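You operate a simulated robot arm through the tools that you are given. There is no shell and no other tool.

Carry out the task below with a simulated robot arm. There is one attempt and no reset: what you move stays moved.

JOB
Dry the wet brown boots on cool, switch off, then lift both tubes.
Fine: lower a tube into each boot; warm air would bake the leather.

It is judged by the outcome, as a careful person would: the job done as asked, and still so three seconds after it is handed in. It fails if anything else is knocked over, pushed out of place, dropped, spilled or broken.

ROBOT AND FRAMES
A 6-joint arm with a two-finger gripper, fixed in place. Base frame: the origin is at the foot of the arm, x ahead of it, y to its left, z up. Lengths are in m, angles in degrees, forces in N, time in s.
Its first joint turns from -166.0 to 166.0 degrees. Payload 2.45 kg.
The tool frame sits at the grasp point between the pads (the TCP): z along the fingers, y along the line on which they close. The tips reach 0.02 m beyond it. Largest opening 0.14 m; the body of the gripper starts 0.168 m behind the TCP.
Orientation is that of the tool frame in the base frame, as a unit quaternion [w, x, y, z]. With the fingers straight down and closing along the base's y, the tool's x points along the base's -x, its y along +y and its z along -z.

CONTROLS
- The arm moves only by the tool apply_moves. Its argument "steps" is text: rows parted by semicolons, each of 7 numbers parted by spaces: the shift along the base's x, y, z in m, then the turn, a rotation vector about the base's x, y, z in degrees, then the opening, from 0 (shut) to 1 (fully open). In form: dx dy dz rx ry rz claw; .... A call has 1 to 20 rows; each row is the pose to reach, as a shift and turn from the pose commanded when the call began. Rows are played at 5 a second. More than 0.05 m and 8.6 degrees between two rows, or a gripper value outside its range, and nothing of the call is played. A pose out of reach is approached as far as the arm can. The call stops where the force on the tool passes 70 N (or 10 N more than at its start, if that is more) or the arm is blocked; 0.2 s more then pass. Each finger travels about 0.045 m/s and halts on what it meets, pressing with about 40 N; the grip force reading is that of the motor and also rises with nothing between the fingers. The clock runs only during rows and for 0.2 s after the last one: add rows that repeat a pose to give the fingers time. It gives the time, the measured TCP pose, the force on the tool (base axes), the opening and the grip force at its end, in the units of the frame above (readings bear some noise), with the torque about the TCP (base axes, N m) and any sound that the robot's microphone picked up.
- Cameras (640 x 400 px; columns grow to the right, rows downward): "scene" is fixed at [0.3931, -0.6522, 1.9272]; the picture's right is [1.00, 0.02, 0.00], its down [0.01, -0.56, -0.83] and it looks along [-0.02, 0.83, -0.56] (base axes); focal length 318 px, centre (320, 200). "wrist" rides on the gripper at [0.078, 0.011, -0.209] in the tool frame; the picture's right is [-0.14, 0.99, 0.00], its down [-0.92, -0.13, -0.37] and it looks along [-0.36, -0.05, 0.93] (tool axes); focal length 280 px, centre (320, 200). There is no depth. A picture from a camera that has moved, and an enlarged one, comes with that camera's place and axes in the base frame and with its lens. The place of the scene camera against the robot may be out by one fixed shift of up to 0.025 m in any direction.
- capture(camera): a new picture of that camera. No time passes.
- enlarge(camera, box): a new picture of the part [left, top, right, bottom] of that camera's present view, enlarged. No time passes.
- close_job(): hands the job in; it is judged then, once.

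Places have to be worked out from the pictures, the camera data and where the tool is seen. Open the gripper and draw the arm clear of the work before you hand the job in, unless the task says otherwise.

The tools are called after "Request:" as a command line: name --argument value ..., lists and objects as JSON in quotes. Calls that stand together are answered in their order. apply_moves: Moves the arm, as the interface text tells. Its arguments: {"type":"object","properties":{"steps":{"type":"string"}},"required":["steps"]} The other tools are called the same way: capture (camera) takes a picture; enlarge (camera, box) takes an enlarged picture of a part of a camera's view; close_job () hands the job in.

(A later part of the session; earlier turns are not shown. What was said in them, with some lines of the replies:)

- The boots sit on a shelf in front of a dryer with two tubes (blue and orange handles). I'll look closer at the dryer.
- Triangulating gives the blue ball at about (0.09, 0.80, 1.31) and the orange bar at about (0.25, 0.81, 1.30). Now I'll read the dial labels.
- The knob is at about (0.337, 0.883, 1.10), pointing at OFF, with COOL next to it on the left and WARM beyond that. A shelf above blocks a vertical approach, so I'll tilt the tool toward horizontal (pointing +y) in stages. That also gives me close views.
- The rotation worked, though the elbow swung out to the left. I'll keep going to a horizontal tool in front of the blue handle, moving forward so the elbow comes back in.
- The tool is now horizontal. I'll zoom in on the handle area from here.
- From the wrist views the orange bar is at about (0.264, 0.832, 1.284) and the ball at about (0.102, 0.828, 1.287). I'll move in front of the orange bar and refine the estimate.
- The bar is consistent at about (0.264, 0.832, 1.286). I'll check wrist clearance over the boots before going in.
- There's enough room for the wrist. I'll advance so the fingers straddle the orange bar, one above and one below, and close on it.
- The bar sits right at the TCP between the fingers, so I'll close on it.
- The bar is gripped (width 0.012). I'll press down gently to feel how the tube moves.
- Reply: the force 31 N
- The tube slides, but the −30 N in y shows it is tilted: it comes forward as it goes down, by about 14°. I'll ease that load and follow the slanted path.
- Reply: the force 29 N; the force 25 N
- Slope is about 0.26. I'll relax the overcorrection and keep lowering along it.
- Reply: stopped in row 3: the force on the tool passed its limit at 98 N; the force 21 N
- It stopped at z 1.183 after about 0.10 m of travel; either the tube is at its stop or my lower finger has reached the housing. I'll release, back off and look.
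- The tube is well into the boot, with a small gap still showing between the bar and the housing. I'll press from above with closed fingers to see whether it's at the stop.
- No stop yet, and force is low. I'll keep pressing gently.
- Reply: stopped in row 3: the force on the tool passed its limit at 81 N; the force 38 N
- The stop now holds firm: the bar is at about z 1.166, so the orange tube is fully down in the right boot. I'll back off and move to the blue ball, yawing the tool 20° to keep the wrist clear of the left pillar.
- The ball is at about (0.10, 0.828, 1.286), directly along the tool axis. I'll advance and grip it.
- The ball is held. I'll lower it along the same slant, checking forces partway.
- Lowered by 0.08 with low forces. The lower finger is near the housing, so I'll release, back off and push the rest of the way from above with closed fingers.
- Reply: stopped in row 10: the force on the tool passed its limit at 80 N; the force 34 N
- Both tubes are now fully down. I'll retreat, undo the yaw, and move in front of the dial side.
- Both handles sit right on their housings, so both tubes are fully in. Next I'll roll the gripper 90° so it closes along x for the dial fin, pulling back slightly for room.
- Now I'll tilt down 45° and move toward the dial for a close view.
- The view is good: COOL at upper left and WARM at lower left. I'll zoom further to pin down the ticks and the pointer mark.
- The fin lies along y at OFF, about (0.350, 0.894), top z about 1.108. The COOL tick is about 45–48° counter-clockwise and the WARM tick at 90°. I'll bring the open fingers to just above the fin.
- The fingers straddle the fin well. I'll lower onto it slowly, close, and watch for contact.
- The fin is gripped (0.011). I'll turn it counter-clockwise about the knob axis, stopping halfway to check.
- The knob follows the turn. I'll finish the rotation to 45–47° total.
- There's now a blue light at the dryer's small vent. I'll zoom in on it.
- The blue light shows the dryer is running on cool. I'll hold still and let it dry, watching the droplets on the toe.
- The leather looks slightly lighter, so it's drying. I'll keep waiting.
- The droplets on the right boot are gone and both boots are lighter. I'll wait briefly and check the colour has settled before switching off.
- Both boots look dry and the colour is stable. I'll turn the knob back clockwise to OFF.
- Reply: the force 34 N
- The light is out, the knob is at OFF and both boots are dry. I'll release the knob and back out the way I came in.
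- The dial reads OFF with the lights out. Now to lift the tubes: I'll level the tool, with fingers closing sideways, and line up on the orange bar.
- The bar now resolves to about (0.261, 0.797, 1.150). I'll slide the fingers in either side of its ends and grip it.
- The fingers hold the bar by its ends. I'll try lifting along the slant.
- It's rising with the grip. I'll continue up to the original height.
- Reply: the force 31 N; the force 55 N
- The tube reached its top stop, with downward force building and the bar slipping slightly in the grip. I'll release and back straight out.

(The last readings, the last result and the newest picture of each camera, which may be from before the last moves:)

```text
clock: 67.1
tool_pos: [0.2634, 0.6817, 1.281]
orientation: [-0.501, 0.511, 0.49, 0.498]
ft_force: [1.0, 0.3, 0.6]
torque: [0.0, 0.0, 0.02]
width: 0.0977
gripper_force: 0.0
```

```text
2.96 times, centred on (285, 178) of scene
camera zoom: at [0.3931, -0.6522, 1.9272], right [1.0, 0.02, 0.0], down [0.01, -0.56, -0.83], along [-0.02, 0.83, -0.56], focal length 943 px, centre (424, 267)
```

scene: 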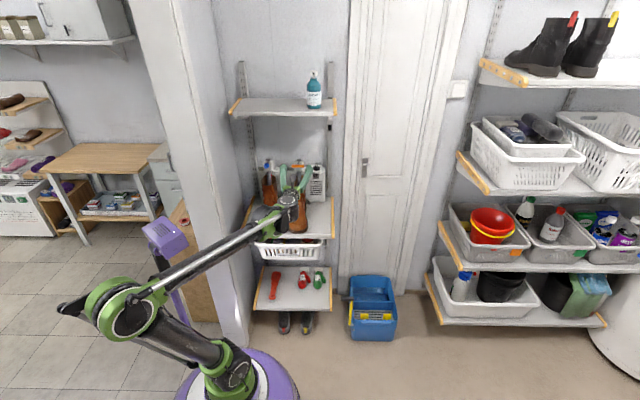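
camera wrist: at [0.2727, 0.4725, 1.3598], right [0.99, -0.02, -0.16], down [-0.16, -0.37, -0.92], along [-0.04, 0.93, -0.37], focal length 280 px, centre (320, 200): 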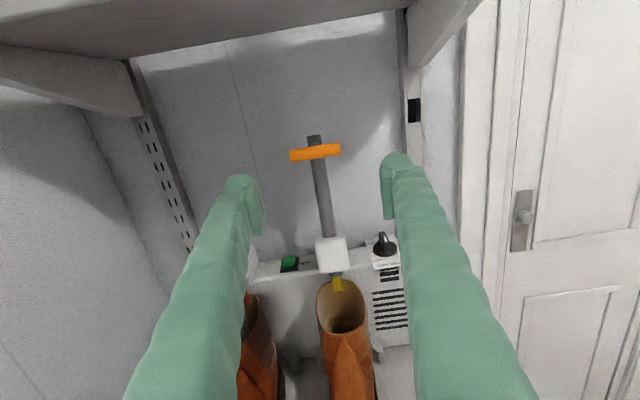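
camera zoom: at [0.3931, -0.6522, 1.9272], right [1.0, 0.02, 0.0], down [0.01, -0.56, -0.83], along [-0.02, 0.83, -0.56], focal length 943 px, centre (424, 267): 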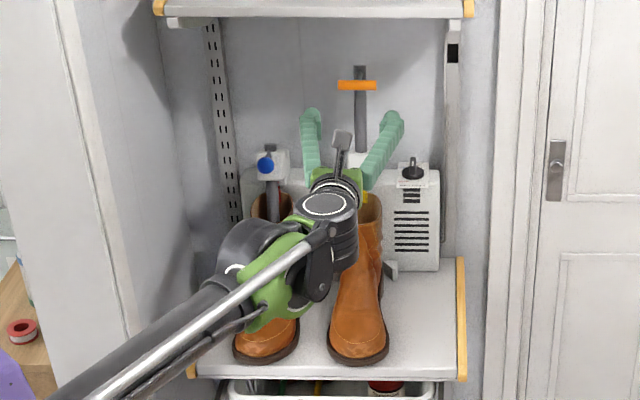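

The orange tube stays up on its own. Next, the blue ball at about (0.10, 0.797, 1.149), again with a 20° yaw.

Request:
apply_moves --steps "-0.02 -0.02 -0.02 0 0 4 0.6; -0.045 -0.02 -0.045 0 0 8 0.5; -0.07 -0.02 -0.07 0 0 12 0.5; -0.095 -0.02 -0.095 0 0 16 0.5; -0.115 -0.01 -0.115 0 0 20 0.5; -0.128 0.01 -0.126 0 0 20 0.5"

Request:
capture --camera "wrist"

Request:
enlarge --camera "scene" --box '[180, 110, 350, 245]'

```text
clock: 68.5
tool_pos: [0.1354, 0.69, 1.158]
orientation: [0.58, -0.418, -0.571, -0.404]
ft_force: [0.2, -0.3, 0.1]
torque: [0.03, 0.0, 0.0]
width: 0.0697
gripper_force: 0.0
```

```text
taken
camera wrist: at [0.2156, 0.4977, 1.2363], right [0.93, 0.32, -0.16], down [-0.02, -0.4, -0.92], along [-0.36, 0.86, -0.37], focal length 280 px, centre (320, 200)
```

wrist: 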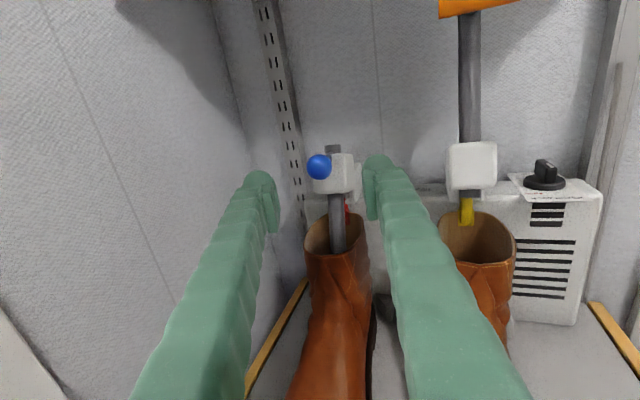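

```text
2.96 times, centred on (265, 178) of scene
camera zoom: at [0.3931, -0.6522, 1.9272], right [1.0, 0.02, 0.0], down [0.01, -0.56, -0.83], along [-0.02, 0.83, -0.56], focal length 943 px, centre (483, 267)
```

zoom: 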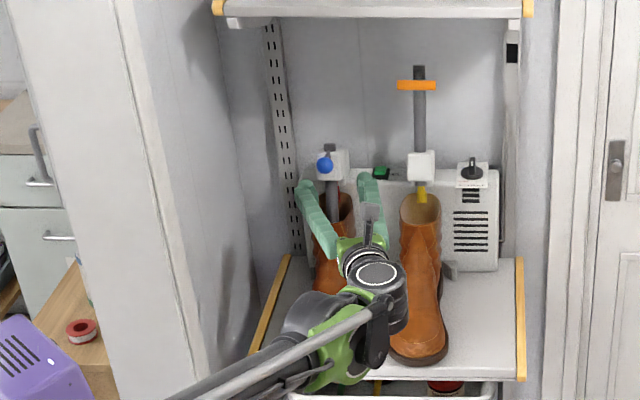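

The ball is confirmed at about (0.097, 0.797, 1.150). I'll advance carefully and close on it.

Request:
apply_moves --steps "-0.011 0.03 -0.003 0 0 0 0.5; -0.022 0.06 -0.006 0 0 0 0.5; -0.03 0.08 -0.007 0 0 0 0.5; -0.0355 0.096 -0.007 0 0 0 0.5"

Request:
capture --camera "wrist"

```text
clock: 69.5
tool_pos: [0.0998, 0.7867, 1.1507]
orientation: [0.58, -0.418, -0.571, -0.404]
ft_force: [-0.4, -1.2, 0.0]
torque: [0.01, 0.02, -0.07]
width: 0.07
gripper_force: 0.0
```

```text
taken
camera wrist: at [0.1803, 0.5945, 1.2291], right [0.93, 0.32, -0.16], down [-0.02, -0.4, -0.92], along [-0.36, 0.86, -0.37], focal length 280 px, centre (320, 200)
```

wrist: 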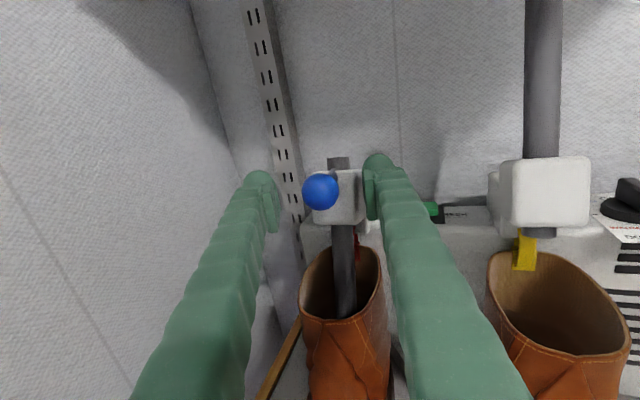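

Request:
apply_moves --steps "0 0 0 0 0 0 0.35; 0 0 0 0 0 0 0.2; 0 0 0 0 0 0 0; 0 0 0 0 0 0 0; 0 0 0 0 0 0 0"

Request:
capture --camera "wrist"

```text
clock: 70.7
tool_pos: [0.0998, 0.7869, 1.1514]
orientation: [0.58, -0.418, -0.571, -0.404]
ft_force: [4.0, 3.1, -0.3]
torque: [-0.02, 0.0, 0.18]
width: 0.0253
gripper_force: 41.1
```

```text
taken
camera wrist: at [0.1807, 0.5944, 1.2291], right [0.93, 0.32, -0.16], down [-0.02, -0.4, -0.92], along [-0.36, 0.86, -0.37], focal length 280 px, centre (320, 200)
```

wrist: 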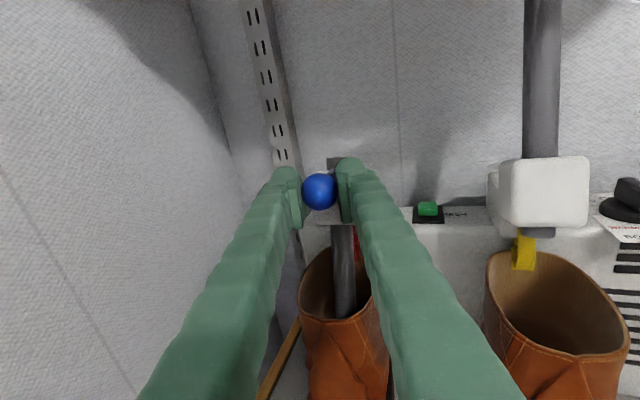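

The ball is gripped (0.025). I'll lift along the slant, checking partway.

Request:
apply_moves --steps "0 0.0013 0.005 0 0 0 0; 0 0.0026 0.01 0 0 0 0; 0 0.0052 0.02 0 0 0 0; 0 0.0078 0.03 0 0 0 0; 0 0.0104 0.04 0 0 0 0; 0 0.013 0.05 0 0 0 0"

Request:
capture --camera "wrist"

```text
clock: 72.1
tool_pos: [0.0992, 0.8018, 1.2013]
orientation: [0.579, -0.419, -0.571, -0.405]
ft_force: [12.6, 12.7, -5.0]
torque: [-0.27, -0.06, 0.13]
width: 0.0251
gripper_force: 45.5
```

```text
taken
camera wrist: at [0.1805, 0.609, 1.2792], right [0.93, 0.32, -0.16], down [-0.02, -0.4, -0.92], along [-0.36, 0.86, -0.37], focal length 280 px, centre (320, 200)
```

wrist: 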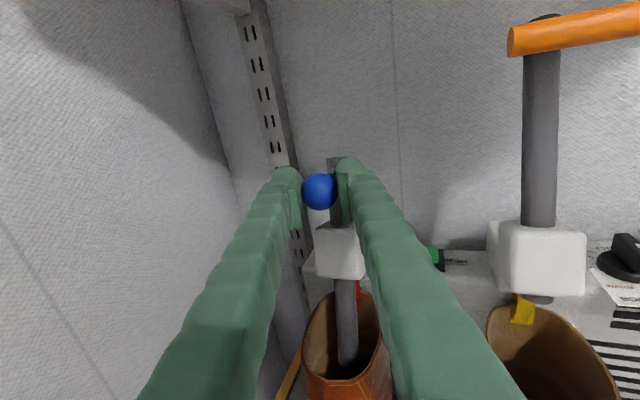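

Request:
apply_moves --steps "0.001 0.0036 0.01 0 0 0 0; 0.001 0.0062 0.02 0 0 0 0; 0.001 0.0088 0.03 0 0 0 0; 0.001 0.0114 0.04 0 0 0 0; 0.001 0.014 0.05 0 0 0 0; 0.001 0.0166 0.06 0 0 0 0; 0.001 0.0192 0.07 0 0 0 0; 0.001 0.0218 0.08 0 0 0 0; 0.001 0.0229 0.084 0 0 0 0; 0.001 0.024 0.088 0 0 0 0"

Request:
capture --camera "wrist"

Request:
enlarge --camera "scene" --box '[180, 110, 350, 245]'

```text
clock: 74.3
tool_pos: [0.0999, 0.8265, 1.2864]
orientation: [0.579, -0.418, -0.572, -0.404]
ft_force: [4.7, 9.9, -33.4]
torque: [-0.19, 0.07, 0.07]
width: 0.0252
gripper_force: 45.0
```

```text
taken
camera wrist: at [0.1809, 0.6331, 1.3649], right [0.93, 0.32, -0.16], down [-0.02, -0.4, -0.92], along [-0.36, 0.86, -0.37], focal length 280 px, centre (320, 200)
```

wrist: 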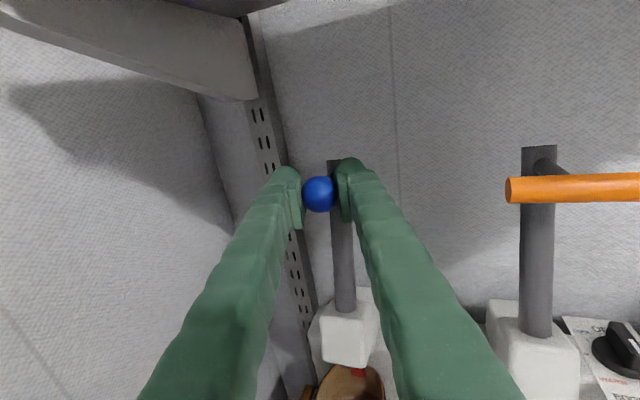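

```text
2.96 times, centred on (265, 178) of scene
camera zoom: at [0.3931, -0.6522, 1.9272], right [1.0, 0.02, 0.0], down [0.01, -0.56, -0.83], along [-0.02, 0.83, -0.56], focal length 943 px, centre (483, 267)
```

zoom: 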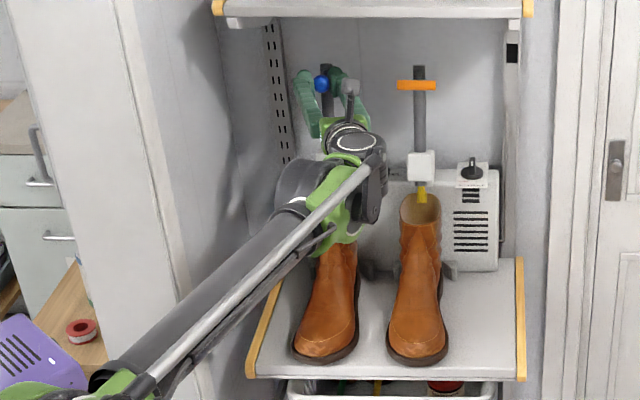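

Top stop reached (−33 N) and the ball is back at its original height. I'll release and retreat along the tool axis.

Request:
apply_moves --steps "0 0 -0.001 0 0 0 0.3; 0 0 -0.001 0 0 0 0.5; 0 0 -0.001 0 0 0 0.5; 0.011 -0.03 -0.001 0 0 0 0.5; 0.022 -0.06 -0.001 0 0 0 0.5; 0.036 -0.1 -0.001 0 0 0 0.5; 0.05 -0.14 -0.001 0 0 0 0.5; 0.065 -0.18 -0.001 0 0 -6 0.5; 0.08 -0.22 -0.001 0 0 -12 0.5; 0.09 -0.26 0 0 0 -18 0.5"

Request:
capture --camera "wrist"

Request:
capture --camera "scene"

Request:
enlarge --camera "scene" --box '[220, 110, 350, 245]'

```text
clock: 76.5
tool_pos: [0.1904, 0.5637, 1.2886]
orientation: [0.509, -0.503, -0.498, -0.49]
ft_force: [0.4, 0.3, 0.0]
torque: [0.01, -0.02, 0.04]
width: 0.0701
gripper_force: 0.1
```

```text
taken
camera wrist: at [0.2063, 0.3555, 1.3665], right [0.99, 0.01, -0.16], down [-0.14, -0.37, -0.92], along [-0.07, 0.93, -0.37], focal length 280 px, centre (320, 200)
```

wrist: 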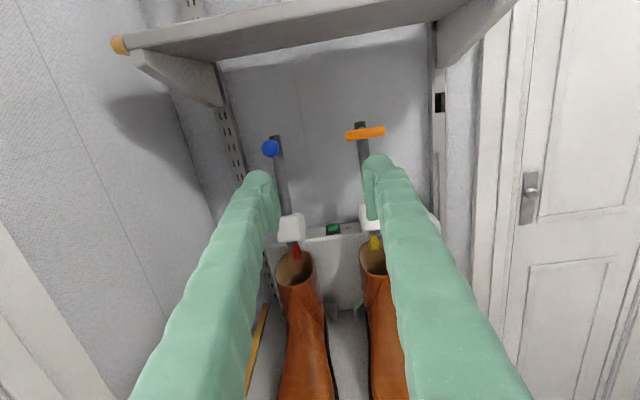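

```text
taken
```

scene: 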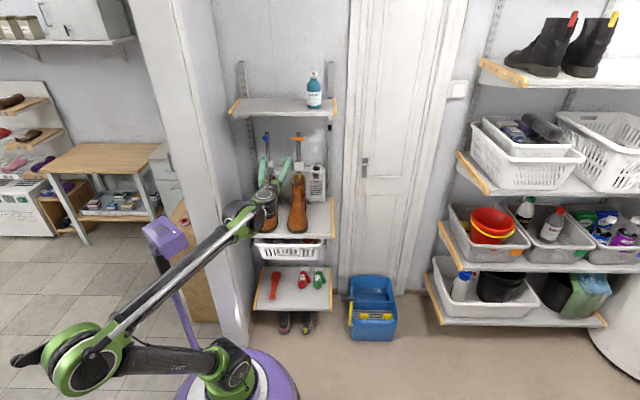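

```text
2.96 times, centred on (285, 178) of scene
camera zoom: at [0.3931, -0.6522, 1.9272], right [1.0, 0.02, 0.0], down [0.01, -0.56, -0.83], along [-0.02, 0.83, -0.56], focal length 943 px, centre (424, 267)
```

zoom: 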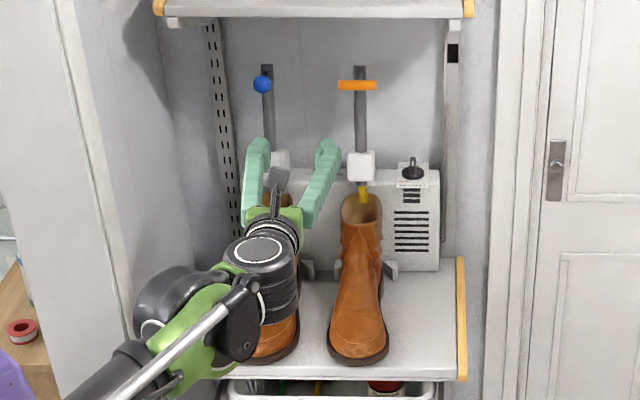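

Both tubes are up and the dial is at OFF. I'll open fully, draw the arm up and clear, and do a final check.

Request:
apply_moves --steps "0 -0.02 0.03 -7 0 0 0.7; 0 -0.04 0.06 -14 0 0 0.9; 0 -0.05 0.08 -21 0 0 1; 0 -0.06 0.1 -28 0 0 1; 0 -0.07 0.12 -35 0 0 1; 0 -0.08 0.12 -42 0 0 1; 0 -0.08 0.12 -42 0 0 1; 0 -0.08 0.12 -42 0 0 1"

Request:
capture --camera "scene"

Request:
enlarge --camera "scene" --box '[220, 110, 350, 245]'

Request:
capture --camera "wrist"

```text
clock: 78.3
tool_pos: [0.19, 0.4826, 1.4072]
orientation: [-0.294, 0.652, 0.641, 0.278]
ft_force: [0.1, 0.1, -0.5]
torque: [0.02, 0.01, -0.06]
width: 0.1399
gripper_force: 0.0
```

```text
taken
```

scene: 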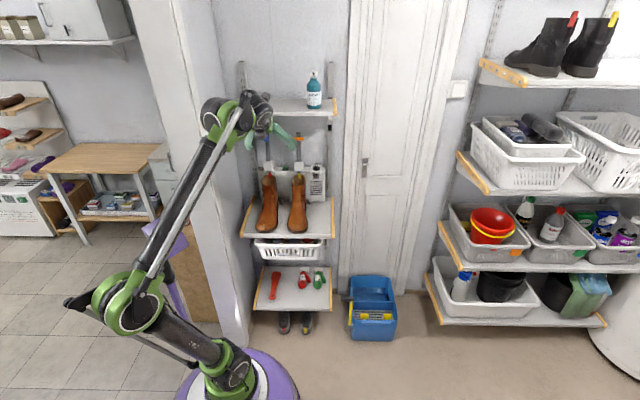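

```text
2.96 times, centred on (285, 178) of scene
camera zoom: at [0.3931, -0.6522, 1.9272], right [1.0, 0.02, 0.0], down [0.01, -0.56, -0.83], along [-0.02, 0.83, -0.56], focal length 943 px, centre (424, 267)
```

zoom: 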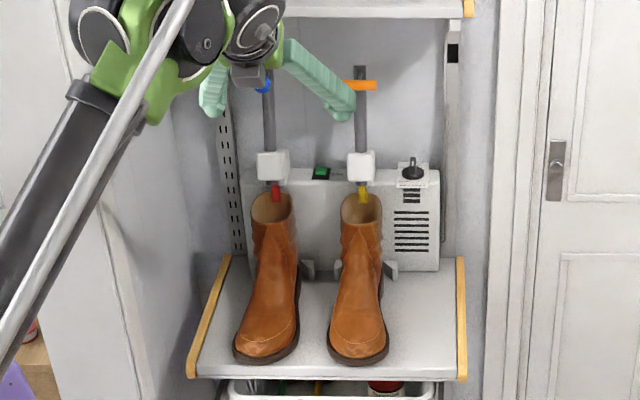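

```text
taken
camera wrist: at [0.2064, 0.3814, 1.6058], right [0.99, -0.1, -0.13], down [-0.14, -0.89, -0.43], along [-0.07, 0.44, -0.89], focal length 280 px, centre (320, 200)
```

wrist: 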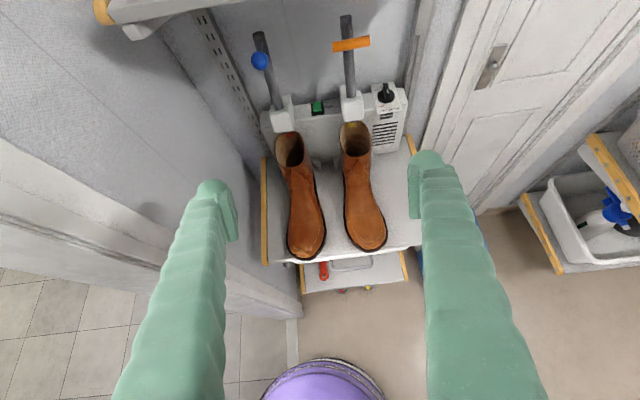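

Final check: both boots are dry and in place, the dial is at OFF with its light out, and both tubes are up. The arm is clear with the gripper open and nothing else has moved, so I'm handing the job in.

Request:
close_job

```text
The job is handed in.
```

The job is done and handed in; I haven't seen the judge's result.

- **Drying:** I lowered a tube into each boot and ran the dryer on cool for about 14 seconds. The droplets went and the leather's colour settled. The dial never reached WARM.
- **Switched off:** the dial is back at OFF and the dryer's light is out.
- **Tubes:** both are lifted to their top stops and stayed up after I let go.
- **Surroundings:** the boots are where they were, and nothing else looks moved or knocked over. The gripper is open and clear of the shelf.

While I was lowering the tubes, the arm hit its force limit three times, at 80 to 98 N. Once was probably a finger on a tube housing, and the other two were tubes reaching the bottom. I saw no damage.
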